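You operate a simulated robot arm through the tools that you are given. There is no shell and no other tool.

Carry out the task below with a simulated robot arm. There is one attempt and no reset: what you move stays moved.

JOB
Empty the peel out of the blue lunch box and wipe the crumbs out.
Fine: peel in the green bowl, cloth back, lid left open to air. What is to be rubbed or washed off counts as gone when no trace of it is left.

The check looks at the end state, three seconds after you hand in, the way a careful person would. Anything else that was tipped, shoved, dropped, spilled or broken makes it a failure. Lids that push on must go on centred and level and be pressed home; caps that screw on are set level and turned clockwise until they are tight. Flat cloth is picked up by pressing the open fingertips on it (5 to 10 N) and closing them slowly along it; thin cloth reads only 2 to 8 mm in the jaws.

ROBOT AND FRAMES
A 6-joint arm with a two-finger parallel gripper, fixed in place. Base frame: the origin is at the foot of the arm, x ahead of it, y to its left, z up; the work surface is at about z = 0.75. Units: m, degrees, N and s.
With the tool pointing down near the work surface it reaches from about 0.18 to 0.64 m from the base axis. Its first joint turns from -66.0 to 66.0 degrees. Payload 2.7 kg.
Tool frame: the origin (TCP) lies between the finger pads and is the grasp point; the fingertips stand 0.023 m ahead of it; z points along the fingers, y is the line along which they close. The gripper opens to 0.094 m. The fingers are 0.038 m wide and 0.01 m thick; the gripper's body (0.054 by 0.096 m) begins 0.039 m behind the TCP.
Orientation is that of the tool frame in the base frame, as a unit quaternion [w, x, y, z]. With the fingers straight down and closing along the base's y, the tool's x points along the base's -x, its y along +y and its z along -z.

CONTROLS
- The arm moves only by the tool step_arm. Its argument "motion" is a list of rows, each a list of 6 numbers: the shift along the tool's x, y, z in m, then the turn, a rotation vector about the tool's x, y, z in rad. In form: [[tx, ty, tz, wx, wy, wz], ...]. A call has 1 to 20 rows; each row is the pose to reach, as a shift and turn from the pose commanded when the call began, along the tool's axes at that moment. "grip" is the finger opening in m, from 0 to 0.094, set as the call begins (left out, the last holds). Rows are played at 5 a second. More than 0.05 m and 8.6 degrees between two rows, or a gripper value outside its range, and nothing of the call is played. Where a pose cannot be reached the arm comes as near as it can. A force on the tool above 90 N (or 10 N above the force at the start of the call, whichever is more), or a blocked arm, ends the call early, and 0.2 s more pass. The fingers move at their own pace (about 0.045 m/s each) and stop on an object; they squeeze with about 21 N. The grip force told is the motor's: it shows also when the fingers shut on nothing. Time passes only in rows, and 0.2 s behind the last, so rows that repeat a pose let the fingers close. The reply holds the time, the measured pose of the TCP, the force on the tool along the base axes, the opening and the grip force, in the units named above and with some noise, with the torque about the TCP (base axes, N m) and any sound that the robot's microphone picked up.
- Cameras (640 x 400 px; columns grow to the right, rows downward): "scene" is fixed at [0.0926, -0.4602, 1.3945]; the picture's right is [0.49, -0.87, 0.00], its down [-0.62, -0.35, -0.71] and it looks along [0.62, 0.35, -0.71] (base axes); focal length 312 px, centre (320, 200). "wrist" rides on the gripper at [0.086, 0.016, -0.074] in the tool frame; the picture's right is [-0.18, 0.98, 0.00], its down [-0.58, -0.11, -0.81] and it looks along [-0.79, -0.15, 0.59] (tool axes); focal length 243 px, centre (320, 200). There is no depth. A picture from a camera that has moved, and an enlarged one, comes with that camera's place and axes in the base frame and with its lens. The place of the scene camera against the robot may be out by one fixed shift of up to 0.012 m in any direction.
- snapshot(camera): a new picture of that camera. No time passes.
- inspect(camera, box): a new picture of the part [left, top, right, bottom] of that camera's present view, enlarged. No time passes.
- job_done(): hands the job in; it is judged then, once.

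Places have to be worked out from the pictures, the camera data and where the tool is seen. Open the gripper and draw the arm clear of the work before you hand the job in, unless the task says otherwise.

The tools are called after ">>>" by a JSON object that holds its "api" and its "payload". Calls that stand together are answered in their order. step_arm: Moves the arm, as the interface text tells. Its arguments: {"type":"object","properties":{"motion":{"type":"array","items":{"type":"array","items":{"type":"number"}}},"grip":{"type":"number"}},"required":["motion"]} The other tools are called the same way: snapshot (camera) takes a picture; inspect (camera, box) takes an enlarged picture of a part of a camera's view; job_done () hands the job in.

At the start:

```text
time_s: 0.0
tcp_pos: [0.395, -0.2813, 1.0771]
tool_rot: [0.0, 0.0, 1.0, 0.0]
force: [-0.5, 0.4, -0.6]
moment: [-0.02, 0.01, -0.01]
gripper_width: 0.0939
grasp_force: 0.1
```

scene: 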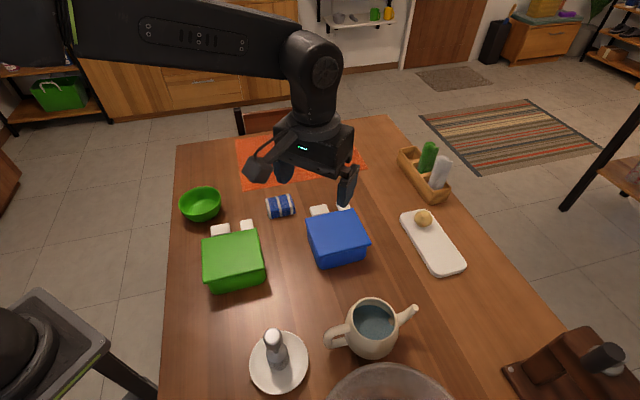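
wrist: 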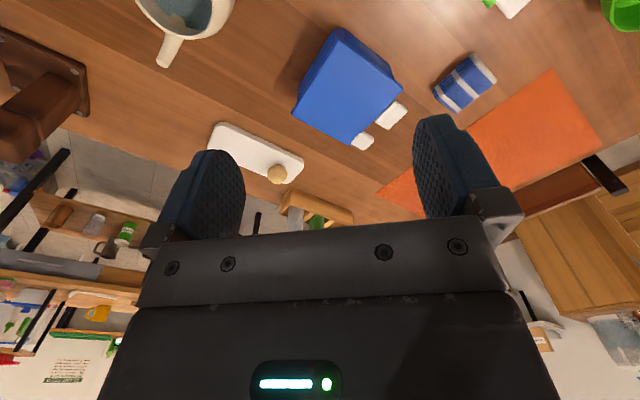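

I see a closed blue lunch box, a green box, a green bowl, and a rolled blue cloth. I will take enlarged pictures to understand them before moving.

>>> {"api": "inspect", "payload": {"camera": "scene", "box": [280, 190, 400, 280]}}

>>> {"api": "inspect", "payload": {"camera": "scene", "box": [160, 170, 320, 300]}}

>>> {"api": "inspect", "payload": {"camera": "wrist", "box": [280, 20, 520, 170]}}

>>> {"api": "inspect", "payload": {"camera": "scene", "box": [380, 130, 540, 290]}}

```text
4.44 times, centred on (340, 235) of scene
camera zoom: at [0.0926, -0.4602, 1.3945], right [0.49, -0.87, 0.0], down [-0.62, -0.35, -0.71], along [0.62, 0.35, -0.71], focal length 1388 px, centre (231, 44)
```

zoom: 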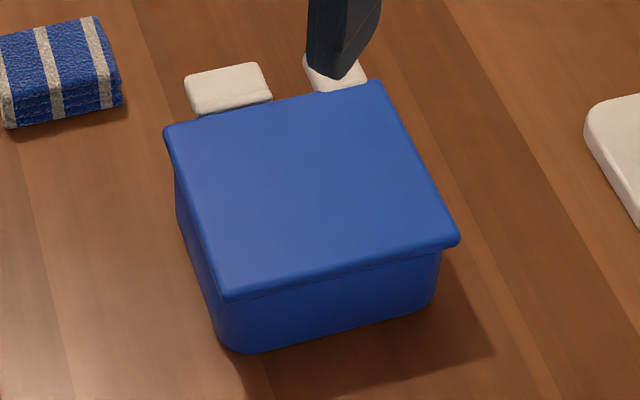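

```text
3.08 times, centred on (240, 235) of scene
camera zoom: at [0.0926, -0.4602, 1.3945], right [0.49, -0.87, 0.0], down [-0.62, -0.35, -0.71], along [0.62, 0.35, -0.71], focal length 961 px, centre (566, 92)
```

zoom: 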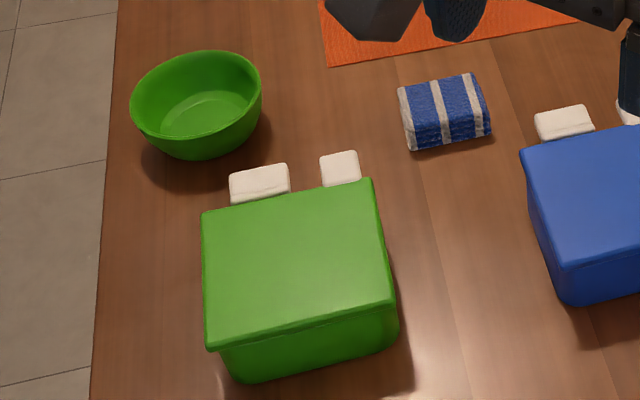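

```text
2.67 times, centred on (400, 95) of wrist
camera zoom: at [0.3087, -0.2633, 1.1507], right [0.18, 0.98, 0.0], down [0.58, -0.11, 0.81], along [0.79, -0.15, -0.59], focal length 647 px, centre (107, 480)
```

zoom: 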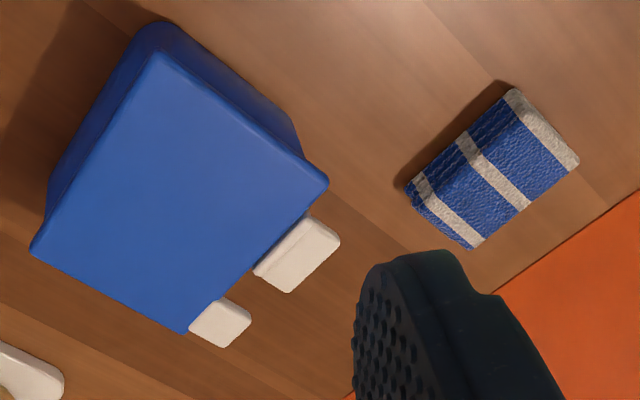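

```text
2.50 times, centred on (460, 210) of scene
camera zoom: at [0.0926, -0.4602, 1.3945], right [0.49, -0.87, 0.0], down [-0.62, -0.35, -0.71], along [0.62, 0.35, -0.71], focal length 781 px, centre (-30, 175)
```

zoom: 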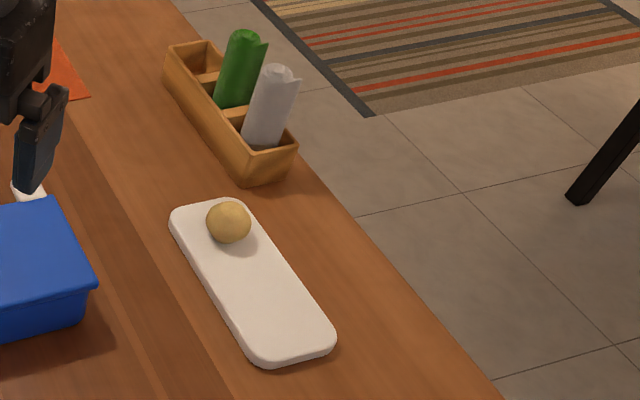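

The blue box (centre about (0.53, -0.265), turned about 45°) has two white tabs on its far-left side. I'll bring the wrist camera round for a closer look at that side while staying high.

>>> {"api": "step_arm", "payload": {"motion": [[-0.013, 0.031, 0.0125, 0, 0, 0.131], [-0.026, 0.063, 0.025, 0, 0, 0.262], [-0.039, 0.094, 0.0375, 0, 0, 0.394], [-0.0525, 0.1255, 0.05, 0, 0, 0.525], [-0.0656, 0.157, 0.0625, 0, 0, 0.656], [-0.079, 0.188, 0.075, 0, 0, 0.7875], [-0.092, 0.22, 0.0875, 0, 0, 0.919], [-0.105, 0.251, 0.1, 0, 0, 1.05]]}}

>>> {"api": "snapshot", "payload": {"camera": "wrist"}}

>>> {"api": "snapshot", "payload": {"camera": "scene"}}

```text
time_s: 1.8
tcp_pos: [0.4995, -0.0277, 0.9774]
tool_rot: [0.0, 0.503, 0.865, 0.0]
force: [0.4, -0.5, -0.6]
moment: [-0.02, 0.03, -0.04]
gripper_width: 0.094
grasp_force: 0.1
```

```text
taken
camera wrist: at [0.4721, 0.0562, 1.0507], right [0.94, 0.33, 0.0], down [0.19, -0.56, 0.81], along [0.26, -0.76, -0.59], focal length 243 px, centre (320, 200)
```

wrist: 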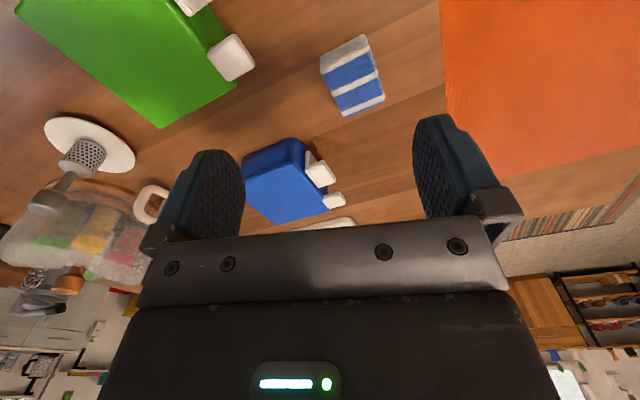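

```text
taken
```

scene: 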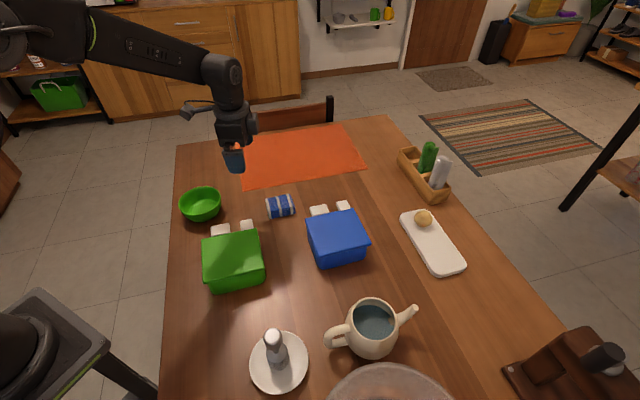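

The blue box with its tabs is now in the wrist view; I'll enlarge it there and in the scene view.

>>> {"api": "inspect", "payload": {"camera": "wrist", "box": [230, 120, 370, 235]}}

>>> {"api": "inspect", "payload": {"camera": "wrist", "box": [100, 0, 400, 140]}}

>>> {"api": "inspect", "payload": {"camera": "scene", "box": [260, 185, 380, 275]}}

```text
3.48 times, centred on (300, 178) of wrist
camera zoom: at [0.4721, 0.0562, 1.0507], right [0.94, 0.33, 0.0], down [0.19, -0.56, 0.81], along [0.26, -0.76, -0.59], focal length 844 px, centre (390, 278)
```

zoom: 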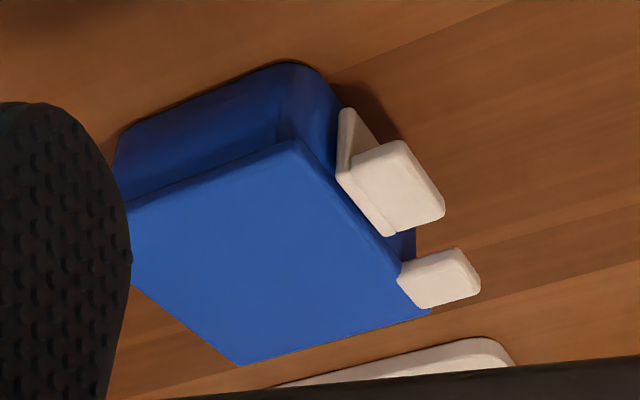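

```text
2.13 times, centred on (250, 70) of wrist
camera zoom: at [0.4721, 0.0562, 1.0507], right [0.94, 0.33, 0.0], down [0.19, -0.56, 0.81], along [0.26, -0.76, -0.59], focal length 518 px, centre (469, 477)
```

zoom: 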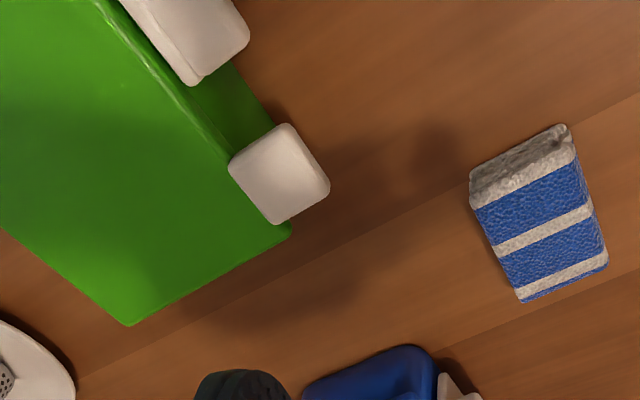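

```text
4.44 times, centred on (320, 230) of scene
camera zoom: at [0.0925, -0.4602, 1.3945], right [0.49, -0.87, 0.0], down [-0.62, -0.35, -0.71], along [0.62, 0.35, -0.71], focal length 1388 px, centre (320, 67)
```

zoom: 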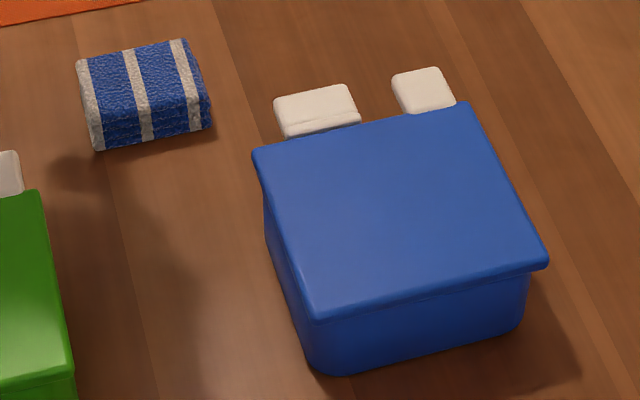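

The wide white part looks like a latch plate with an outward lip, and the narrow one looks like the lid's lift tab, so the hinge should be on the opposite side. I'll move closer and swing round to see the latch side more squarely.

>>> {"api": "step_arm", "payload": {"motion": [[-0.0221, 0.0085, 0.02, 0, 0, 0.12], [-0.0442, 0.017, 0.045, 0, 0, 0.24], [-0.0663, 0.0254, 0.075, 0, 0, 0.36], [-0.0884, 0.0339, 0.1, 0, 0, 0.48], [-0.1105, 0.0424, 0.13, 0, 0, 0.6]]}}

>>> {"api": "snapshot", "payload": {"camera": "wrist"}}

>>> {"api": "inspect", "payload": {"camera": "scene", "box": [220, 130, 400, 280]}}

```text
time_s: 3.0
tcp_pos: [0.5909, -0.1026, 0.8471]
tool_rot: [0.0, 0.735, 0.678, 0.0]
force: [-0.6, -0.7, -0.2]
moment: [-0.01, 0.0, -0.03]
gripper_width: 0.094
grasp_force: 0.0
```

```text
taken
camera wrist: at [0.6147, -0.017, 0.9207], right [0.96, -0.26, 0.0], down [-0.16, -0.57, 0.81], along [-0.21, -0.78, -0.59], focal length 243 px, centre (320, 200)
```

wrist: 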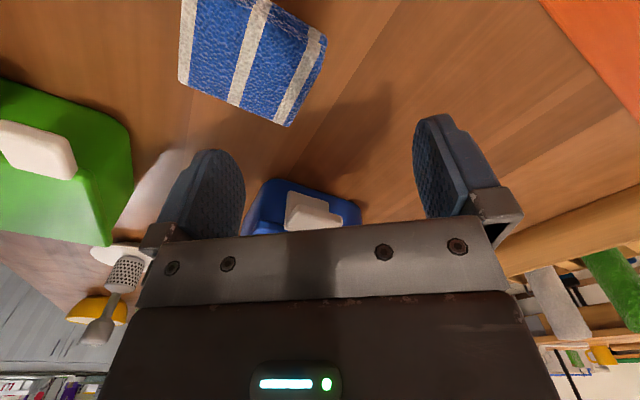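

```text
2.67 times, centred on (310, 205) of scene
camera zoom: at [0.0925, -0.4602, 1.3945], right [0.49, -0.87, 0.0], down [-0.62, -0.35, -0.71], along [0.62, 0.35, -0.71], focal length 833 px, centre (347, 187)
```

zoom: 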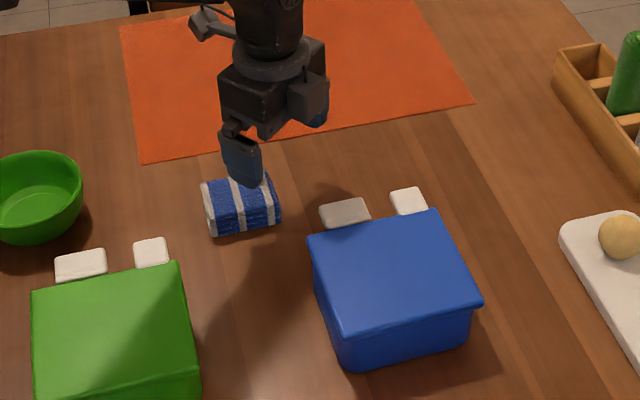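

The box sits too low behind the gripper in the view; I'll rise and move a little over it so it appears between the fingers.

>>> {"api": "step_arm", "payload": {"motion": [[-0.02, 0.0, -0.035, 0, 0, 0.1], [-0.035, 0.0, -0.07, 0, 0, 0.2]]}}

>>> {"api": "snapshot", "payload": {"camera": "wrist"}}

>>> {"api": "inspect", "payload": {"camera": "wrist", "box": [240, 90, 420, 235]}}

```text
time_s: 3.6
tcp_pos: [0.5892, -0.1371, 0.9178]
tool_rot: [0.0, 0.799, 0.601, -0.001]
force: [-0.5, 0.1, 0.1]
moment: [0.01, 0.01, 0.05]
gripper_width: 0.0939
grasp_force: 0.0
```

```text
taken
camera wrist: at [0.6292, -0.058, 0.9909], right [0.89, -0.45, 0.0], down [-0.27, -0.53, 0.81], along [-0.36, -0.72, -0.59], focal length 243 px, centre (320, 200)
```

wrist: 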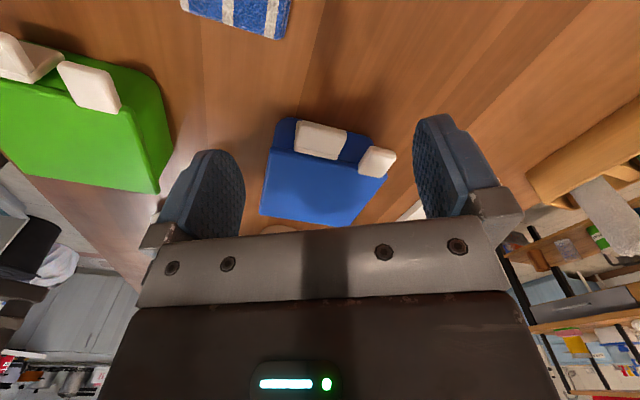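

```text
2.76 times, centred on (330, 162) of wrist
camera zoom: at [0.6292, -0.058, 0.9909], right [0.89, -0.45, 0.0], down [-0.27, -0.53, 0.81], along [-0.36, -0.72, -0.59], focal length 669 px, centre (292, 303)
```

zoom: 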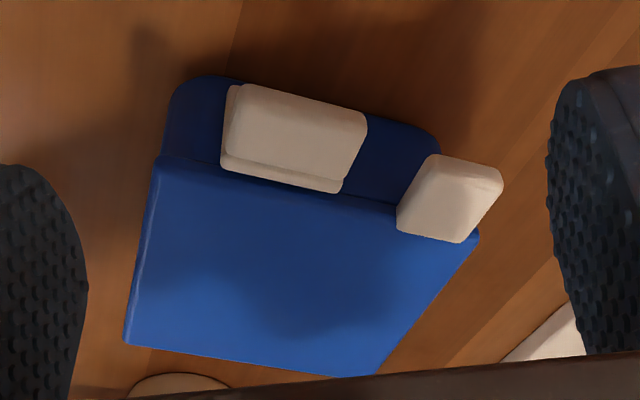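

The green box nearby shows the same latch from the side; I'll enlarge that to understand the mechanism.

>>> {"api": "inspect", "payload": {"camera": "wrist", "box": [0, 20, 140, 130]}}

>>> {"api": "inspect", "payload": {"camera": "wrist", "box": [290, 110, 400, 185]}}

```text
3.64 times, centred on (70, 75) of wrist
camera zoom: at [0.6292, -0.058, 0.9909], right [0.89, -0.45, 0.0], down [-0.27, -0.53, 0.81], along [-0.36, -0.72, -0.59], focal length 882 px, centre (1229, 654)
```

zoom: 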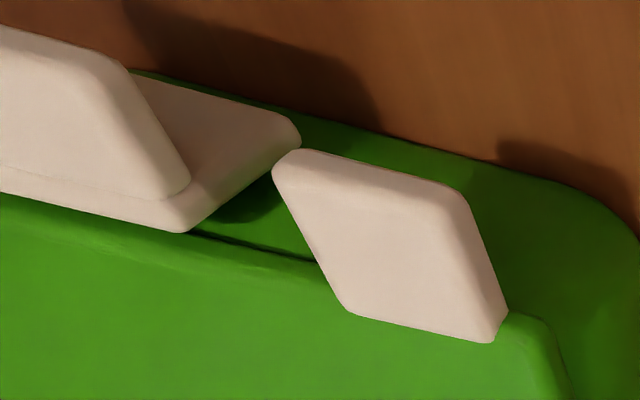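

```text
5.33 times, centred on (345, 148) of wrist
camera zoom: at [0.6292, -0.058, 0.9909], right [0.89, -0.45, 0.0], down [-0.27, -0.53, 0.81], along [-0.36, -0.72, -0.59], focal length 1294 px, centre (187, 480)
```

zoom: 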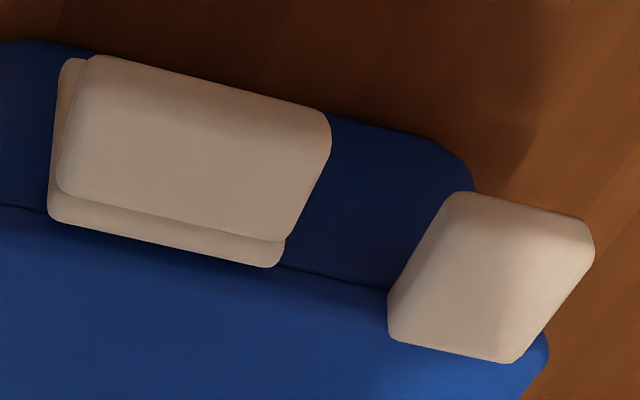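

Lid top is at about z = 0.813 (corners near (0.435,-0.262), (0.514,-0.181), (0.607,-0.266), (0.525,-0.350)); the latch lip is centred near (0.56,-0.196, 0.80) with the lift tab near (0.60,-0.24). I'll hover above the latch with the jaws aligned along that side and set to straddle the lip.

>>> {"api": "step_arm", "payload": {"motion": [[-0.0152, -0.0023, 0.012, 0, 0, 0.1165], [-0.0303, -0.0045, 0.024, 0, 0, 0.233], [-0.0455, -0.0068, 0.036, 0, 0, 0.3495], [-0.0607, -0.0091, 0.0478, 0, 0, 0.466]], "grip": 0.06}}

>>> {"api": "snapshot", "payload": {"camera": "wrist"}}

>>> {"api": "inspect", "payload": {"camera": "scene", "box": [240, 130, 400, 270]}}

```text
time_s: 4.6
tcp_pos: [0.5637, -0.1951, 0.8698]
tool_rot: [0.001, 0.916, 0.4, -0.001]
force: [0.4, -0.6, 0.4]
moment: [0.01, 0.01, -0.03]
gripper_width: 0.06
grasp_force: 0.1
```

```text
taken
camera wrist: at [0.6341, -0.1414, 0.9435], right [0.6, -0.8, 0.0], down [-0.47, -0.35, 0.81], along [-0.65, -0.48, -0.59], focal length 243 px, centre (320, 200)
```

wrist: 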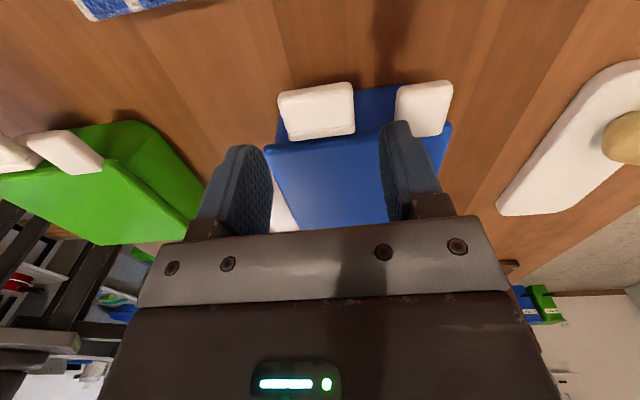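

```text
2.86 times, centred on (320, 200) of scene
camera zoom: at [0.0926, -0.4602, 1.3945], right [0.49, -0.87, 0.0], down [-0.62, -0.35, -0.71], along [0.62, 0.35, -0.71], focal length 892 px, centre (320, 200)
```

zoom: 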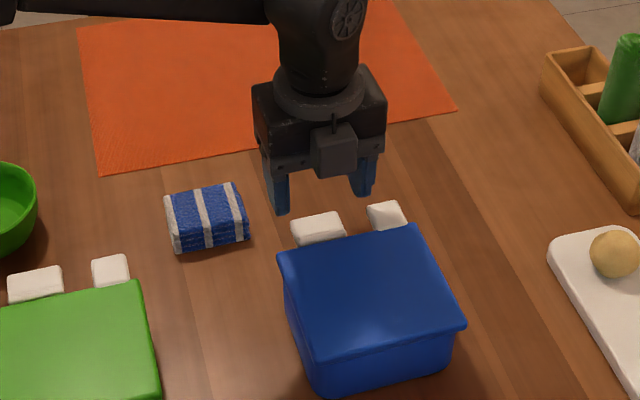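

The lip is centred between the fingers along the box side. I'll descend with the fingers straddling the lip, clear of the lid edge and the lift tab.

>>> {"api": "step_arm", "payload": {"motion": [[0.003, -0.002, 0.02, 0, 0, 0], [0.004, -0.002, 0.04, 0, 0, 0], [0.004, -0.002, 0.06, 0, 0, 0], [0.004, -0.002, 0.072, 0, 0, 0]], "grip": 0.06}}

>>> {"api": "snapshot", "payload": {"camera": "wrist"}}

>>> {"api": "inspect", "payload": {"camera": "scene", "box": [240, 130, 400, 270]}}

```text
time_s: 5.6
tcp_pos: [0.5658, -0.1893, 0.7971]
tool_rot: [0.0, 0.916, 0.401, 0.0]
force: [-0.2, -0.5, 0.1]
moment: [0.0, 0.02, 0.0]
gripper_width: 0.0599
grasp_force: 0.1
```

```text
taken
camera wrist: at [0.6364, -0.1369, 0.8703], right [0.6, -0.8, 0.0], down [-0.47, -0.35, 0.81], along [-0.65, -0.48, -0.59], focal length 243 px, centre (320, 200)
```

wrist: 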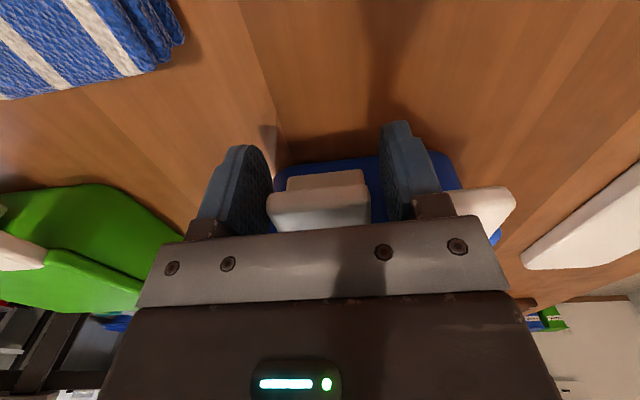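

```text
2.86 times, centred on (320, 200) of scene
camera zoom: at [0.0926, -0.4602, 1.3945], right [0.49, -0.87, 0.0], down [-0.62, -0.35, -0.71], along [0.62, 0.35, -0.71], focal length 892 px, centre (320, 200)
```

zoom: 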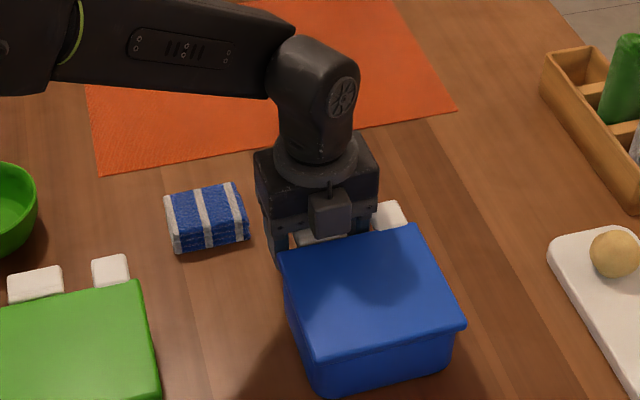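

The fingers straddle the lip with no contact. I'll zoom in on the latch to see how the plate and lip are built.

>>> {"api": "inspect", "payload": {"camera": "wrist", "box": [230, 130, 410, 240]}}

```text
3.56 times, centred on (320, 185) of wrist
camera zoom: at [0.6364, -0.1369, 0.8703], right [0.6, -0.8, 0.0], down [-0.47, -0.35, 0.81], along [-0.65, -0.48, -0.59], focal length 863 px, centre (320, 253)
```

zoom: 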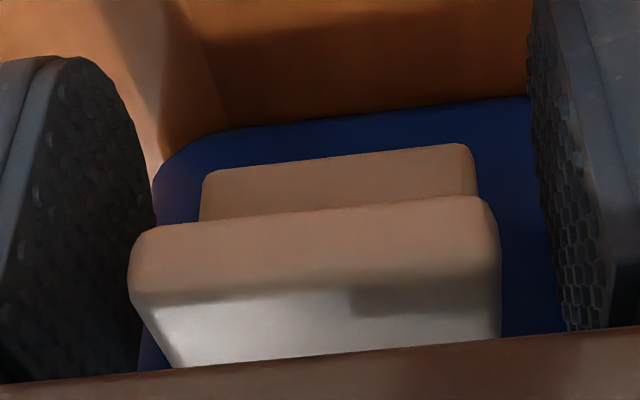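

The plate runs down the wall below the lip, so it probably swings about its lower edge. I'll close on the ends of the lip gently and feel how it moves.

>>> {"api": "step_arm", "payload": {"motion": [[0, 0, 0, 0, 0, 0], [0, 0, 0, 0, 0, 0], [0, 0, 0, 0, 0, 0], [0, 0, 0, 0, 0, 0]], "grip": 0.036}}

>>> {"api": "inspect", "payload": {"camera": "wrist", "box": [230, 130, 410, 240]}}

```text
time_s: 6.6
tcp_pos: [0.5653, -0.1903, 0.7962]
tool_rot: [-0.001, 0.916, 0.4, 0.0]
force: [-3.4, 3.4, -0.2]
moment: [0.26, 0.26, -0.44]
gripper_width: 0.0454
grasp_force: 21.1
```

```text
3.56 times, centred on (320, 185) of wrist
camera zoom: at [0.6363, -0.1368, 0.8704], right [0.6, -0.8, 0.0], down [-0.47, -0.35, 0.81], along [-0.65, -0.48, -0.59], focal length 863 px, centre (320, 253)
```

zoom: 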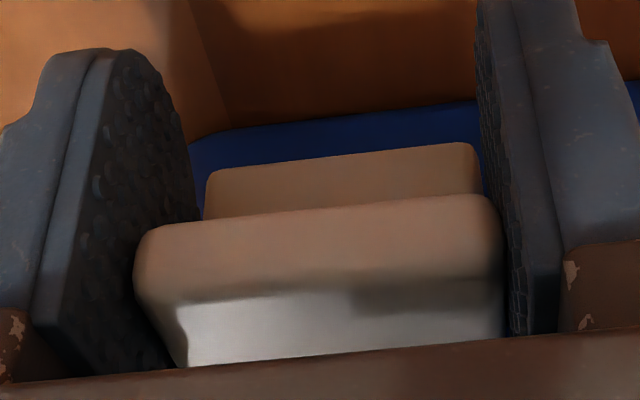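

The lip is held (0.045 m wide). I'll try a small outward-and-down motion and read the force.

>>> {"api": "step_arm", "payload": {"motion": [[0.001, 0, 0.001, 0, 0, 0], [0.002, 0, 0.002, 0, 0, 0], [0.003, 0, 0.003, 0, 0, 0]]}}

>>> {"api": "inspect", "payload": {"camera": "wrist", "box": [230, 130, 410, 240]}}

```text
time_s: 7.4
tcp_pos: [0.5666, -0.1883, 0.7949]
tool_rot: [0.001, 0.917, 0.4, 0.001]
force: [-12.2, -1.2, 12.5]
moment: [-0.09, 0.66, -0.54]
gripper_width: 0.045
grasp_force: 20.4
```

```text
3.56 times, centred on (320, 185) of wrist
camera zoom: at [0.6379, -0.1352, 0.8691], right [0.6, -0.8, 0.0], down [-0.48, -0.35, 0.81], along [-0.65, -0.48, -0.59], focal length 863 px, centre (320, 253)
```

zoom: 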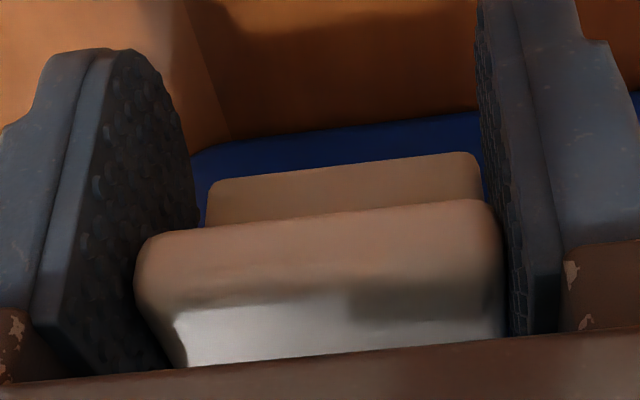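

That direction is resisted (12 N down, 9 N outward) and the lip stayed put. I'll go back and try outward-and-up instead.

>>> {"api": "step_arm", "payload": {"motion": [[-0.002, 0, -0.002, 0, 0, 0], [-0.002, 0, -0.004, 0, 0, 0], [-0.002, 0, -0.006, 0, 0, 0]]}}

>>> {"api": "inspect", "payload": {"camera": "wrist", "box": [230, 130, 410, 240]}}

```text
time_s: 8.2
tcp_pos: [0.5653, -0.1882, 0.8008]
tool_rot: [-0.001, 0.916, 0.401, 0.0]
force: [1.0, 2.6, -3.6]
moment: [0.1, -0.18, 0.1]
gripper_width: 0.0451
grasp_force: 21.4
```

```text
3.56 times, centred on (320, 185) of wrist
camera zoom: at [0.6367, -0.136, 0.8743], right [0.6, -0.8, 0.0], down [-0.47, -0.35, 0.81], along [-0.65, -0.48, -0.59], focal length 863 px, centre (320, 253)
```

zoom: 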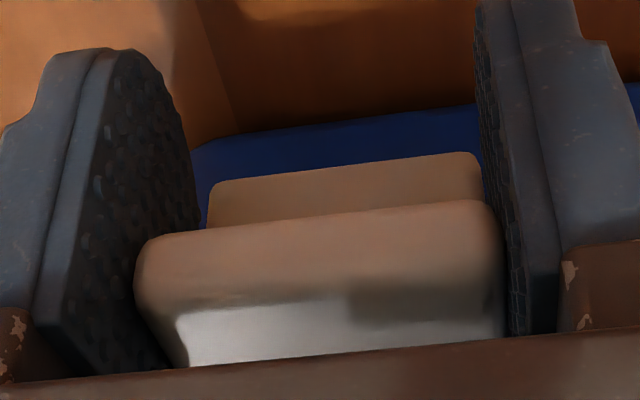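

Upward it followed with only about 4 N. I need to see whether the latch is turning or the box is being lifted, so I'll check the scene.

>>> {"api": "inspect", "payload": {"camera": "scene", "box": [280, 180, 400, 280]}}

>>> {"api": "snapshot", "payload": {"camera": "wrist"}}

```text
4.00 times, centred on (340, 230) of scene
camera zoom: at [0.0926, -0.4601, 1.3945], right [0.49, -0.87, 0.0], down [-0.62, -0.35, -0.71], along [0.62, 0.35, -0.71], focal length 1249 px, centre (240, 80)
```

zoom: 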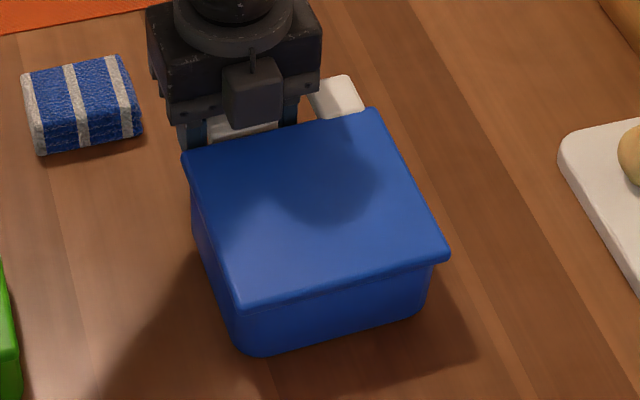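

```text
taken
camera wrist: at [0.6367, -0.136, 0.8743], right [0.6, -0.8, 0.0], down [-0.47, -0.35, 0.81], along [-0.65, -0.48, -0.59], focal length 243 px, centre (320, 200)
```

wrist: 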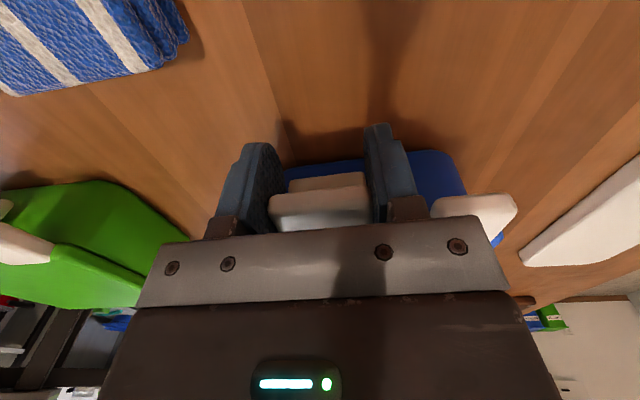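

The wall under the lip moved with it, so the box itself tipped slightly: up is wrong. I'll set it back down, release, rise, and close the fingers to press down on the lip's outer end instead.

>>> {"api": "step_arm", "payload": {"motion": [[0, 0, 0.002, 0, 0, 0], [0, 0, 0.004, 0, 0, 0], [0, 0, 0.005, 0, 0, 0], [0, 0, 0.005, 0, 0, 0]]}}

>>> {"api": "step_arm", "payload": {"motion": [[0, 0, 0, 0, 0, 0], [0, 0, 0, 0, 0, 0], [0, 0, -0.02, 0, 0, 0], [0, 0, -0.045, 0, 0, 0], [0, 0, -0.065, 0, 0, 0]], "grip": 0.062}}

>>> {"api": "snapshot", "payload": {"camera": "wrist"}}

>>> {"api": "inspect", "payload": {"camera": "scene", "box": [280, 180, 400, 280]}}

```text
time_s: 9.2
tcp_pos: [0.5653, -0.1889, 0.7952]
tool_rot: [0.0, 0.916, 0.402, 0.001]
force: [0.6, 2.5, -0.4]
moment: [0.14, -0.02, 0.04]
gripper_width: 0.0448
grasp_force: 20.8
```

```text
time_s: 10.4
tcp_pos: [0.5672, -0.1891, 0.8609]
tool_rot: [0.0, 0.916, 0.401, 0.001]
force: [-0.1, 0.8, 0.5]
moment: [0.01, 0.0, 0.0]
gripper_width: 0.0619
grasp_force: 0.0
```

```text
taken
camera wrist: at [0.6368, -0.1358, 0.9343], right [0.6, -0.8, 0.0], down [-0.47, -0.35, 0.81], along [-0.65, -0.48, -0.59], focal length 243 px, centre (320, 200)
```

wrist: 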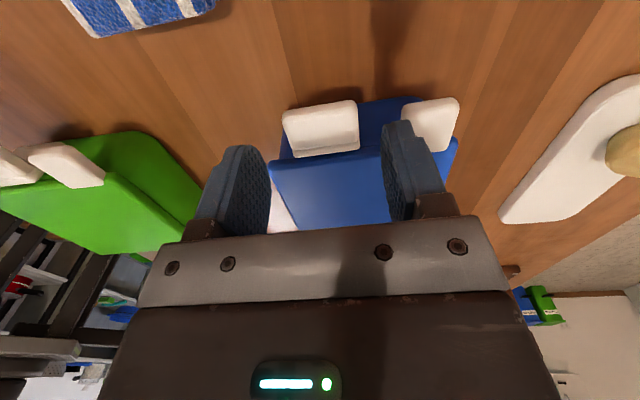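

```text
4.00 times, centred on (340, 230) of scene
camera zoom: at [0.0926, -0.4602, 1.3945], right [0.49, -0.87, 0.0], down [-0.62, -0.35, -0.71], along [0.62, 0.35, -0.71], focal length 1249 px, centre (240, 80)
```

zoom: 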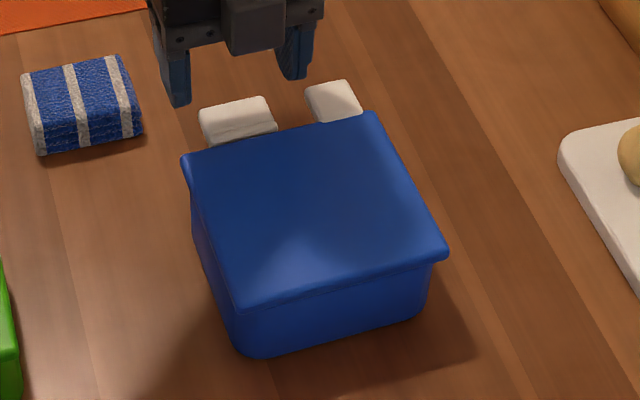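

The box is back in place. I'll close the fingers, move about 7 mm outward and come down to just above the lip's outer end.

>>> {"api": "step_arm", "payload": {"motion": [[0.004, 0, 0, 0, 0, 0], [0.008, 0, 0, 0, 0, 0], [0.008, 0, 0.01, 0, 0, 0], [0.008, 0, 0.02, 0, 0, 0], [0.008, 0, 0.028, 0, 0, 0]], "grip": 0.0}}

>>> {"api": "step_arm", "payload": {"motion": [[0, 0, 0.002, 0, 0, 0], [0, 0, 0.004, 0, 0, 0], [0, 0, 0.006, 0, 0, 0]]}}

>>> {"api": "inspect", "payload": {"camera": "wrist", "box": [230, 100, 470, 240]}}

```text
time_s: 11.6
tcp_pos: [0.5739, -0.1805, 0.8377]
tool_rot: [0.002, 0.915, 0.402, 0.005]
force: [-4.3, 17.7, 33.4]
moment: [-0.05, 0.5, -0.4]
gripper_width: 0.0002
grasp_force: 20.5
```

```text
time_s: 12.4
tcp_pos: [0.5759, -0.179, 0.8357]
tool_rot: [0.005, 0.915, 0.404, 0.008]
force: [-7.0, 35.9, 58.5]
moment: [-0.02, 0.9, -0.76]
gripper_width: 0.0
grasp_force: 20.9
```

```text
2.67 times, centred on (350, 170) of wrist
camera zoom: at [0.6452, -0.1257, 0.9116], right [0.6, -0.8, 0.01], down [-0.49, -0.35, 0.8], along [-0.63, -0.49, -0.6], focal length 647 px, centre (240, 280)
```

zoom: 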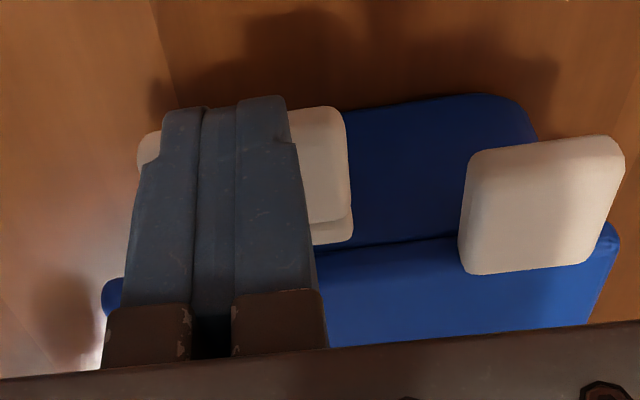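

Contact came earlier than expected and 58 N downward did not move the latch, so pressing is wrong; I'll back off straight up now.

>>> {"api": "step_arm", "payload": {"motion": [[0, 0, -0.006, 0, 0, 0], [0, 0, -0.02, 0, 0, 0], [0, 0, -0.04, 0, 0, 0]]}}

>>> {"api": "snapshot", "payload": {"camera": "wrist"}}

>>> {"api": "inspect", "payload": {"camera": "scene", "box": [280, 180, 400, 280]}}

```text
time_s: 13.2
tcp_pos: [0.5682, -0.1833, 0.865]
tool_rot: [-0.001, 0.916, 0.4, -0.001]
force: [-0.7, 0.1, 0.3]
moment: [-0.01, 0.02, -0.02]
gripper_width: 0.0
grasp_force: 20.8
```

```text
taken
camera wrist: at [0.6396, -0.131, 0.9384], right [0.6, -0.8, 0.0], down [-0.47, -0.35, 0.81], along [-0.65, -0.48, -0.59], focal length 243 px, centre (320, 200)
```

wrist: 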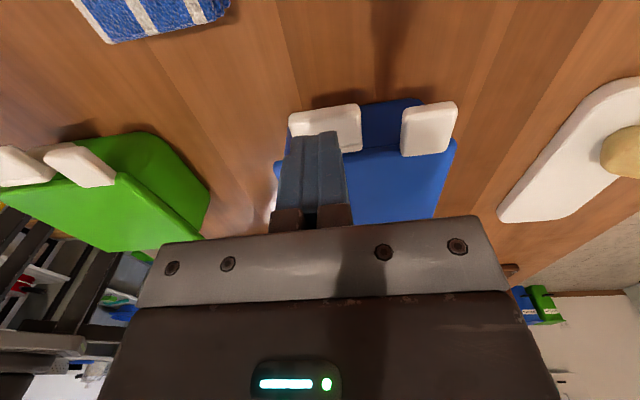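

```text
4.00 times, centred on (340, 230) of scene
camera zoom: at [0.0925, -0.4602, 1.3945], right [0.49, -0.87, 0.0], down [-0.62, -0.35, -0.71], along [0.62, 0.35, -0.71], focal length 1249 px, centre (240, 80)
```

zoom: 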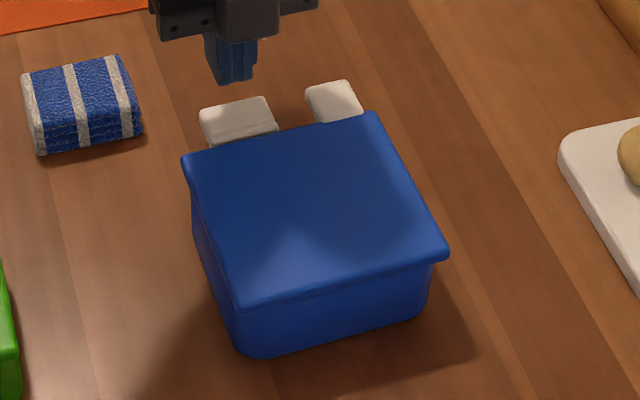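

Nothing shifted and the latch is unharmed. From the contact height the lip sits at z ≈ 0.801–0.815 at the top of a plate reaching down to ≈ 0.765, so it must flip up about its top edge; I'll re-straddle the lip, ready to roll it up about that edge (the table then holds the box).

>>> {"api": "step_arm", "payload": {"motion": [[-0.005, 0.001, 0, 0, 0, 0], [-0.0105, 0.0015, 0, 0, 0, 0], [-0.0105, 0.0015, 0.02, 0, 0, 0], [-0.0105, 0.0015, 0.04, 0, 0, 0], [-0.0105, 0.0015, 0.058, 0, 0, 0]], "grip": 0.062}}

>>> {"api": "inspect", "payload": {"camera": "wrist", "box": [230, 130, 410, 240]}}

```text
time_s: 14.4
tcp_pos: [0.565, -0.193, 0.8086]
tool_rot: [-0.001, 0.916, 0.402, 0.0]
force: [0.2, -0.2, -0.5]
moment: [-0.01, 0.01, -0.01]
gripper_width: 0.062
grasp_force: 0.1
```

```text
3.56 times, centred on (320, 185) of wrist
camera zoom: at [0.6354, -0.1392, 0.8823], right [0.6, -0.8, 0.0], down [-0.47, -0.35, 0.81], along [-0.65, -0.48, -0.59], focal length 863 px, centre (320, 253)
```

zoom: 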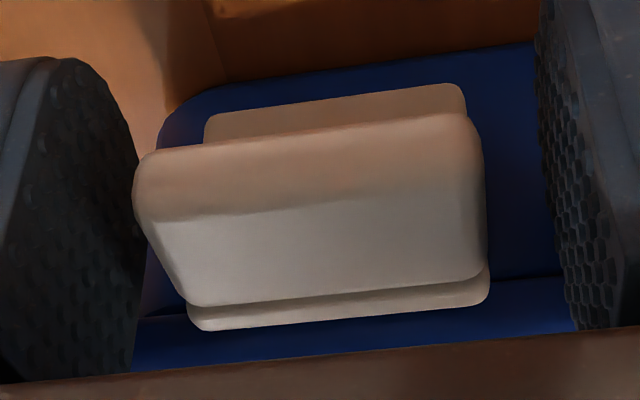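

The lip sits a little toward the left finger, so I'll shift about 4 mm that way and close on it again.

>>> {"api": "step_arm", "payload": {"motion": [[0, -0.002, 0.001, 0, 0, 0], [0, -0.004, 0.002, 0, 0, 0]], "grip": 0.062}}

>>> {"api": "step_arm", "payload": {"motion": [[0, 0, 0, 0, 0, 0], [0, 0, 0, 0, 0, 0], [0, 0, 0, 0, 0, 0]], "grip": 0.036}}

```text
time_s: 15.0
tcp_pos: [0.5612, -0.1894, 0.8073]
tool_rot: [0.0, 0.916, 0.401, 0.0]
force: [-0.3, -0.1, -0.5]
moment: [0.05, 0.01, 0.03]
gripper_width: 0.0619
grasp_force: 0.1
```

```text
time_s: 15.8
tcp_pos: [0.5617, -0.1897, 0.8086]
tool_rot: [0.0, 0.916, 0.402, 0.0]
force: [5.2, -3.1, 0.8]
moment: [-0.27, -0.18, 0.58]
gripper_width: 0.0451
grasp_force: 20.8
```

The lip is gripped again. Now I'll roll the tool 10° about the lip's upper inner edge, outer end going up, and read force and picture.

>>> {"api": "step_arm", "payload": {"motion": [[0.0003, 0, -0.001, 0, 0.0436, 0], [0.0005, 0, -0.0021, 0, 0.087, 0], [0.0007, 0, -0.0032, 0, 0.131, 0], [0.0008, 0, -0.0043, 0, 0.1745, 0]]}}

>>> {"api": "inspect", "payload": {"camera": "wrist", "box": [230, 130, 410, 240]}}

>>> {"api": "inspect", "payload": {"camera": "scene", "box": [280, 180, 400, 280]}}

```text
time_s: 16.8
tcp_pos: [0.5613, -0.1901, 0.81]
tool_rot: [-0.035, 0.913, 0.399, 0.08]
force: [0.7, -5.3, 0.6]
moment: [-0.7, 0.22, 0.45]
gripper_width: 0.0451
grasp_force: 20.8
```

```text
3.56 times, centred on (320, 185) of wrist
camera zoom: at [0.6231, -0.1473, 0.8982], right [0.6, -0.8, -0.03], down [-0.56, -0.45, 0.69], along [-0.57, -0.4, -0.72], focal length 863 px, centre (320, 253)
```

zoom: 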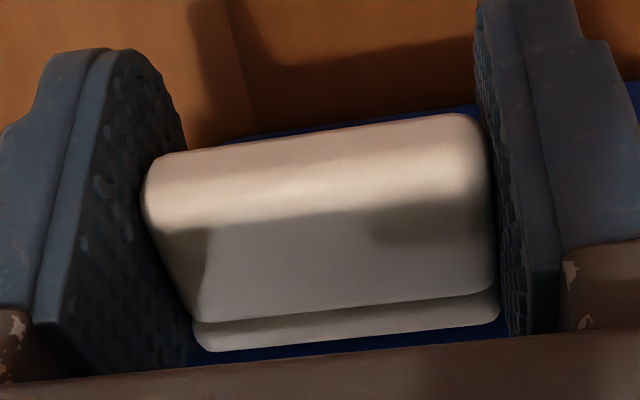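

```text
4.00 times, centred on (340, 230) of scene
camera zoom: at [0.0926, -0.4603, 1.3945], right [0.49, -0.87, 0.0], down [-0.62, -0.35, -0.71], along [0.62, 0.35, -0.71], focal length 1249 px, centre (240, 80)
```

zoom: 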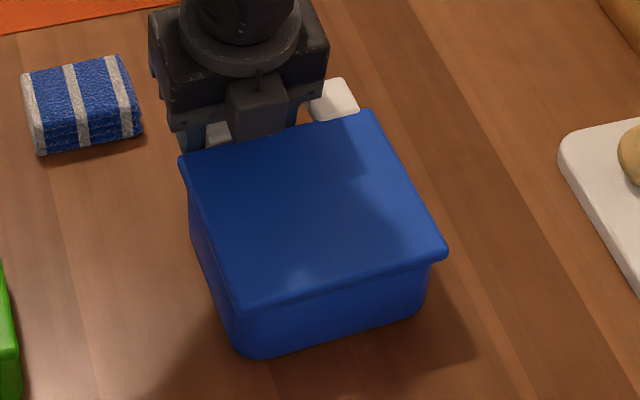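

A resisting torque of about 0.66 N m built up with little net force and the box stayed on the table. I'll continue the roll to 20° in small steps.

>>> {"api": "step_arm", "payload": {"motion": [[0.0008, 0, -0.001, 0, 0.0436, 0], [0.0015, 0, -0.0021, 0, 0.087, 0], [0.002, 0, -0.0032, 0, 0.131, 0], [0.0025, 0, -0.0043, 0, 0.1745, 0]]}}

>>> {"api": "inspect", "payload": {"camera": "wrist", "box": [230, 130, 410, 240]}}

>>> {"api": "inspect", "payload": {"camera": "scene", "box": [280, 180, 400, 280]}}

```text
time_s: 17.8
tcp_pos: [0.563, -0.1876, 0.8145]
tool_rot: [-0.07, 0.902, 0.395, 0.159]
force: [-1.1, -3.7, 0.9]
moment: [-0.65, 0.32, 0.23]
gripper_width: 0.0447
grasp_force: 21.2
```

```text
3.56 times, centred on (320, 185) of wrist
camera zoom: at [0.6134, -0.1577, 0.9146], right [0.6, -0.79, -0.06], down [-0.64, -0.53, 0.56], along [-0.48, -0.3, -0.83], focal length 863 px, centre (320, 253)
```

zoom: 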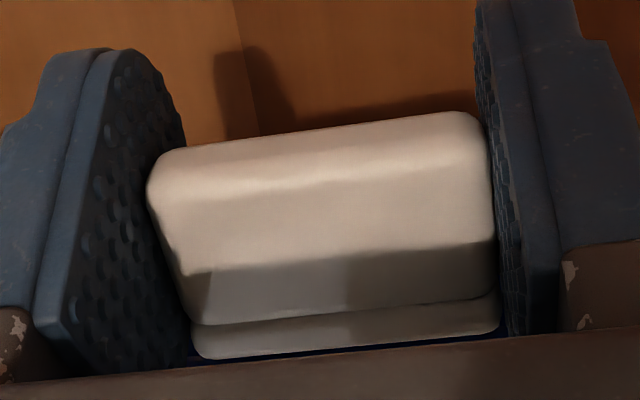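

```text
4.00 times, centred on (340, 230) of scene
camera zoom: at [0.0925, -0.4602, 1.3945], right [0.49, -0.87, 0.0], down [-0.62, -0.35, -0.71], along [0.62, 0.35, -0.71], focal length 1249 px, centre (240, 80)
```

zoom: 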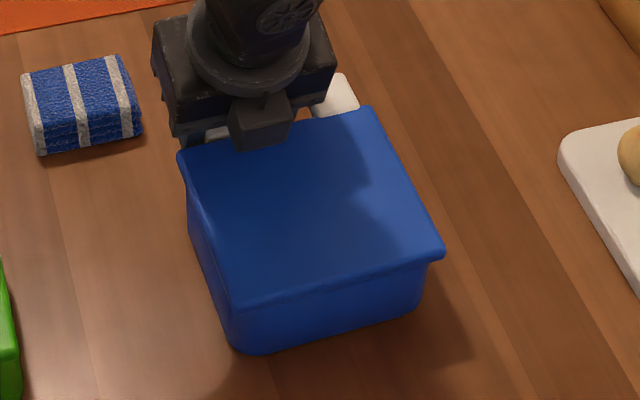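

The torque stays near 0.7 N m and the lip now follows the tool, while the box edge rose only a few mm. I'll roll a further 10° in place so the box settles back while the latch turns.

>>> {"api": "step_arm", "payload": {"motion": [[0, 0, 0, 0, 0.0436, 0], [0, 0, 0, 0, 0.087, 0], [0, 0, 0, 0, 0.131, 0], [0, 0, 0, 0, 0.1745, 0]]}}

>>> {"api": "inspect", "payload": {"camera": "wrist", "box": [230, 130, 410, 240]}}

>>> {"api": "inspect", "payload": {"camera": "scene", "box": [280, 180, 400, 280]}}

```text
time_s: 18.8
tcp_pos: [0.5641, -0.1879, 0.8158]
tool_rot: [-0.103, 0.885, 0.388, 0.238]
force: [2.8, -1.3, 3.1]
moment: [-0.54, 0.42, 0.43]
gripper_width: 0.0453
grasp_force: 20.7
```

```text
3.56 times, centred on (320, 185) of wrist
camera zoom: at [0.602, -0.1701, 0.9231], right [0.61, -0.78, -0.09], down [-0.7, -0.59, 0.41], along [-0.37, -0.19, -0.91], focal length 863 px, centre (320, 253)
```

zoom: 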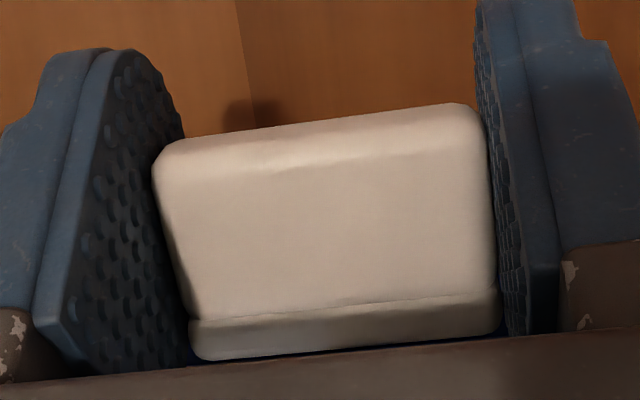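

```text
4.00 times, centred on (340, 230) of scene
camera zoom: at [0.0926, -0.4602, 1.3945], right [0.49, -0.87, 0.0], down [-0.62, -0.35, -0.71], along [0.62, 0.35, -0.71], focal length 1249 px, centre (240, 80)
```

zoom: 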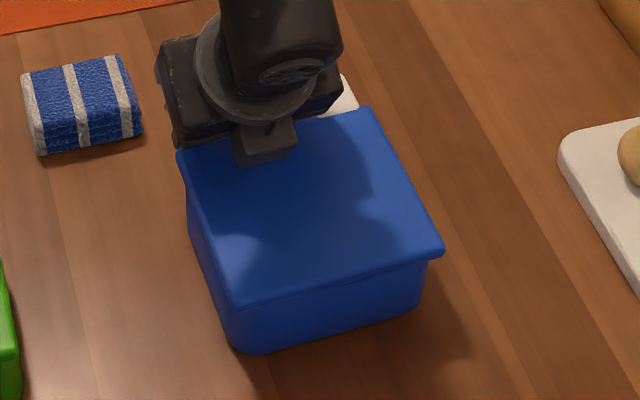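

The top face is seen ever more square-on, so the pads slipped at 0.7 N m and the latch did not turn; the box edge is held up about 5 mm. I'll lower it, open, and roll back upright, then look at the latch from the side before trying more.

>>> {"api": "step_arm", "payload": {"motion": [[-0.001, 0, 0.0018, 0, 0, 0], [-0.002, 0, 0.0036, 0, 0, 0], [-0.003, 0, 0.0054, 0, 0, 0]]}}

>>> {"api": "step_arm", "payload": {"motion": [[0, 0, 0, 0, 0, 0], [0, 0, 0, 0, 0, 0], [-0.005, 0, -0.009, 0, -0.131, 0], [-0.012, 0, -0.022, 0, -0.262, 0], [-0.02, 0, -0.036, 0, -0.393, 0], [-0.028, 0, -0.05, 0, -0.5236, 0]], "grip": 0.064}}

>>> {"api": "inspect", "payload": {"camera": "scene", "box": [280, 180, 400, 280]}}

```text
time_s: 19.6
tcp_pos: [0.5644, -0.1867, 0.8124]
tool_rot: [-0.105, 0.884, 0.388, 0.24]
force: [0.4, 17.0, 26.5]
moment: [-0.3, 0.72, -0.18]
gripper_width: 0.0452
grasp_force: 21.2
```

```text
time_s: 21.0
tcp_pos: [0.5304, -0.2242, 0.8384]
tool_rot: [0.0, 0.916, 0.401, -0.001]
force: [1.0, 1.3, -0.7]
moment: [0.07, -0.04, 0.04]
gripper_width: 0.0641
grasp_force: 0.2
```

```text
4.00 times, centred on (340, 230) of scene
camera zoom: at [0.0926, -0.4601, 1.3945], right [0.49, -0.87, 0.0], down [-0.62, -0.35, -0.71], along [0.62, 0.35, -0.71], focal length 1249 px, centre (240, 80)
```

zoom: 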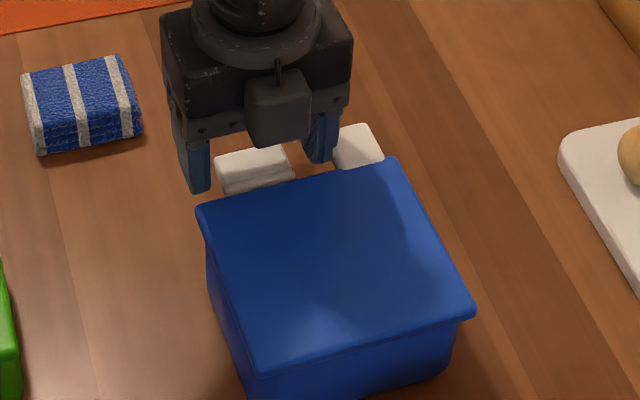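

I got a sign wrong on the tilted frame and the retreat pushed the box inward by about 4–5 cm; it is upright and touched nothing else. I'll take fresh pictures before doing anything further.

>>> {"api": "snapshot", "payload": {"camera": "scene"}}

>>> {"api": "snapshot", "payload": {"camera": "wrist"}}

```text
taken
```

scene: 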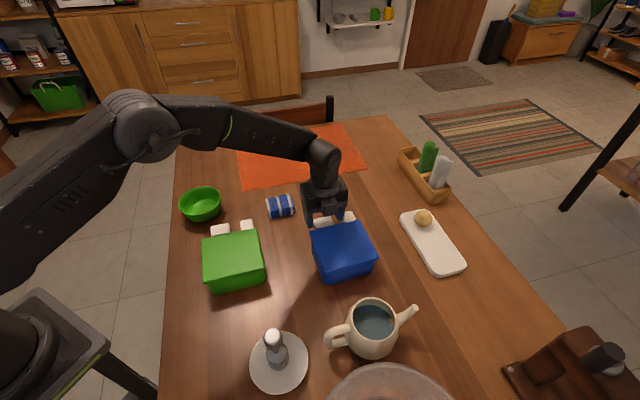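

```text
taken
camera wrist: at [0.6007, -0.1709, 0.9121], right [0.6, -0.8, 0.0], down [-0.47, -0.35, 0.81], along [-0.65, -0.48, -0.59], focal length 243 px, centre (320, 200)
```

wrist: 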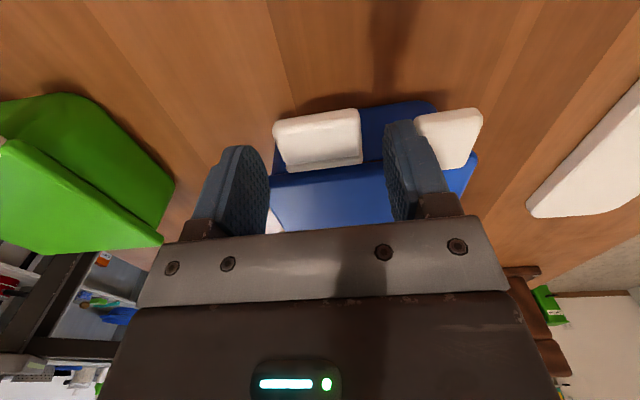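

The box sits about 4.1 cm toward the arm side along its own axis, same heading; I will drag it back later. First I'll rise and swing to view the latch in profile from its left end, to understand how it moves.

>>> {"api": "step_arm", "payload": {"motion": [[0, 0, -0.03, 0, 0, 0], [0, 0, -0.06, 0, 0, 0], [0, -0.0067, -0.06, 0, 0, -0.126], [0, -0.0134, -0.06, 0, 0, -0.252], [0, -0.02, -0.06, 0, 0, -0.378], [0, -0.027, -0.06, 0, 0, -0.504], [0, -0.0336, -0.06, 0, 0, -0.63], [-0.001, -0.04, -0.06, 0, 0, -0.756], [-0.001, -0.047, -0.06, 0, 0, -0.881], [-0.001, -0.0537, -0.06, 0, 0, -1.007], [-0.001, -0.06, -0.06, 0, 0, -1.133], [-0.001, -0.067, -0.06, 0, 0, -1.259], [-0.002, -0.074, -0.06, 0, 0, -1.385], [-0.002, -0.08, -0.06, 0, 0, -1.511], [-0.002, -0.087, -0.06, 0, 0, -1.637], [-0.002, -0.094, -0.06, 0, 0, -1.763]]}}

>>> {"api": "snapshot", "payload": {"camera": "wrist"}}

```text
time_s: 24.4
tcp_pos: [0.4596, -0.1629, 0.898]
tool_rot: [0.0, 0.271, 0.963, 0.0]
force: [-0.2, -0.4, -0.4]
moment: [-0.01, -0.03, 0.0]
gripper_width: 0.0642
grasp_force: 0.0
```

```text
taken
camera wrist: at [0.3955, -0.102, 0.9717], right [0.67, 0.74, 0.0], down [0.44, -0.4, 0.81], along [0.6, -0.54, -0.59], focal length 243 px, centre (320, 200)
```

wrist: 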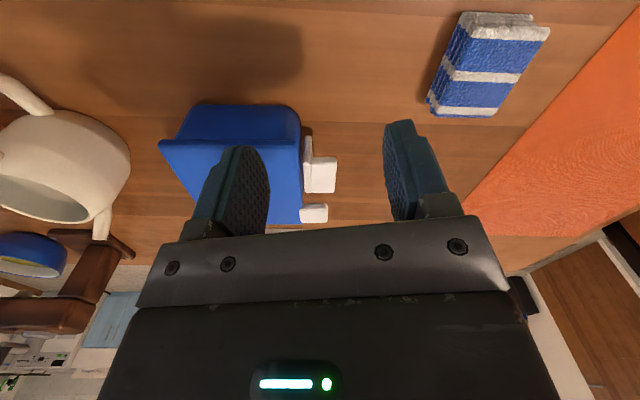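

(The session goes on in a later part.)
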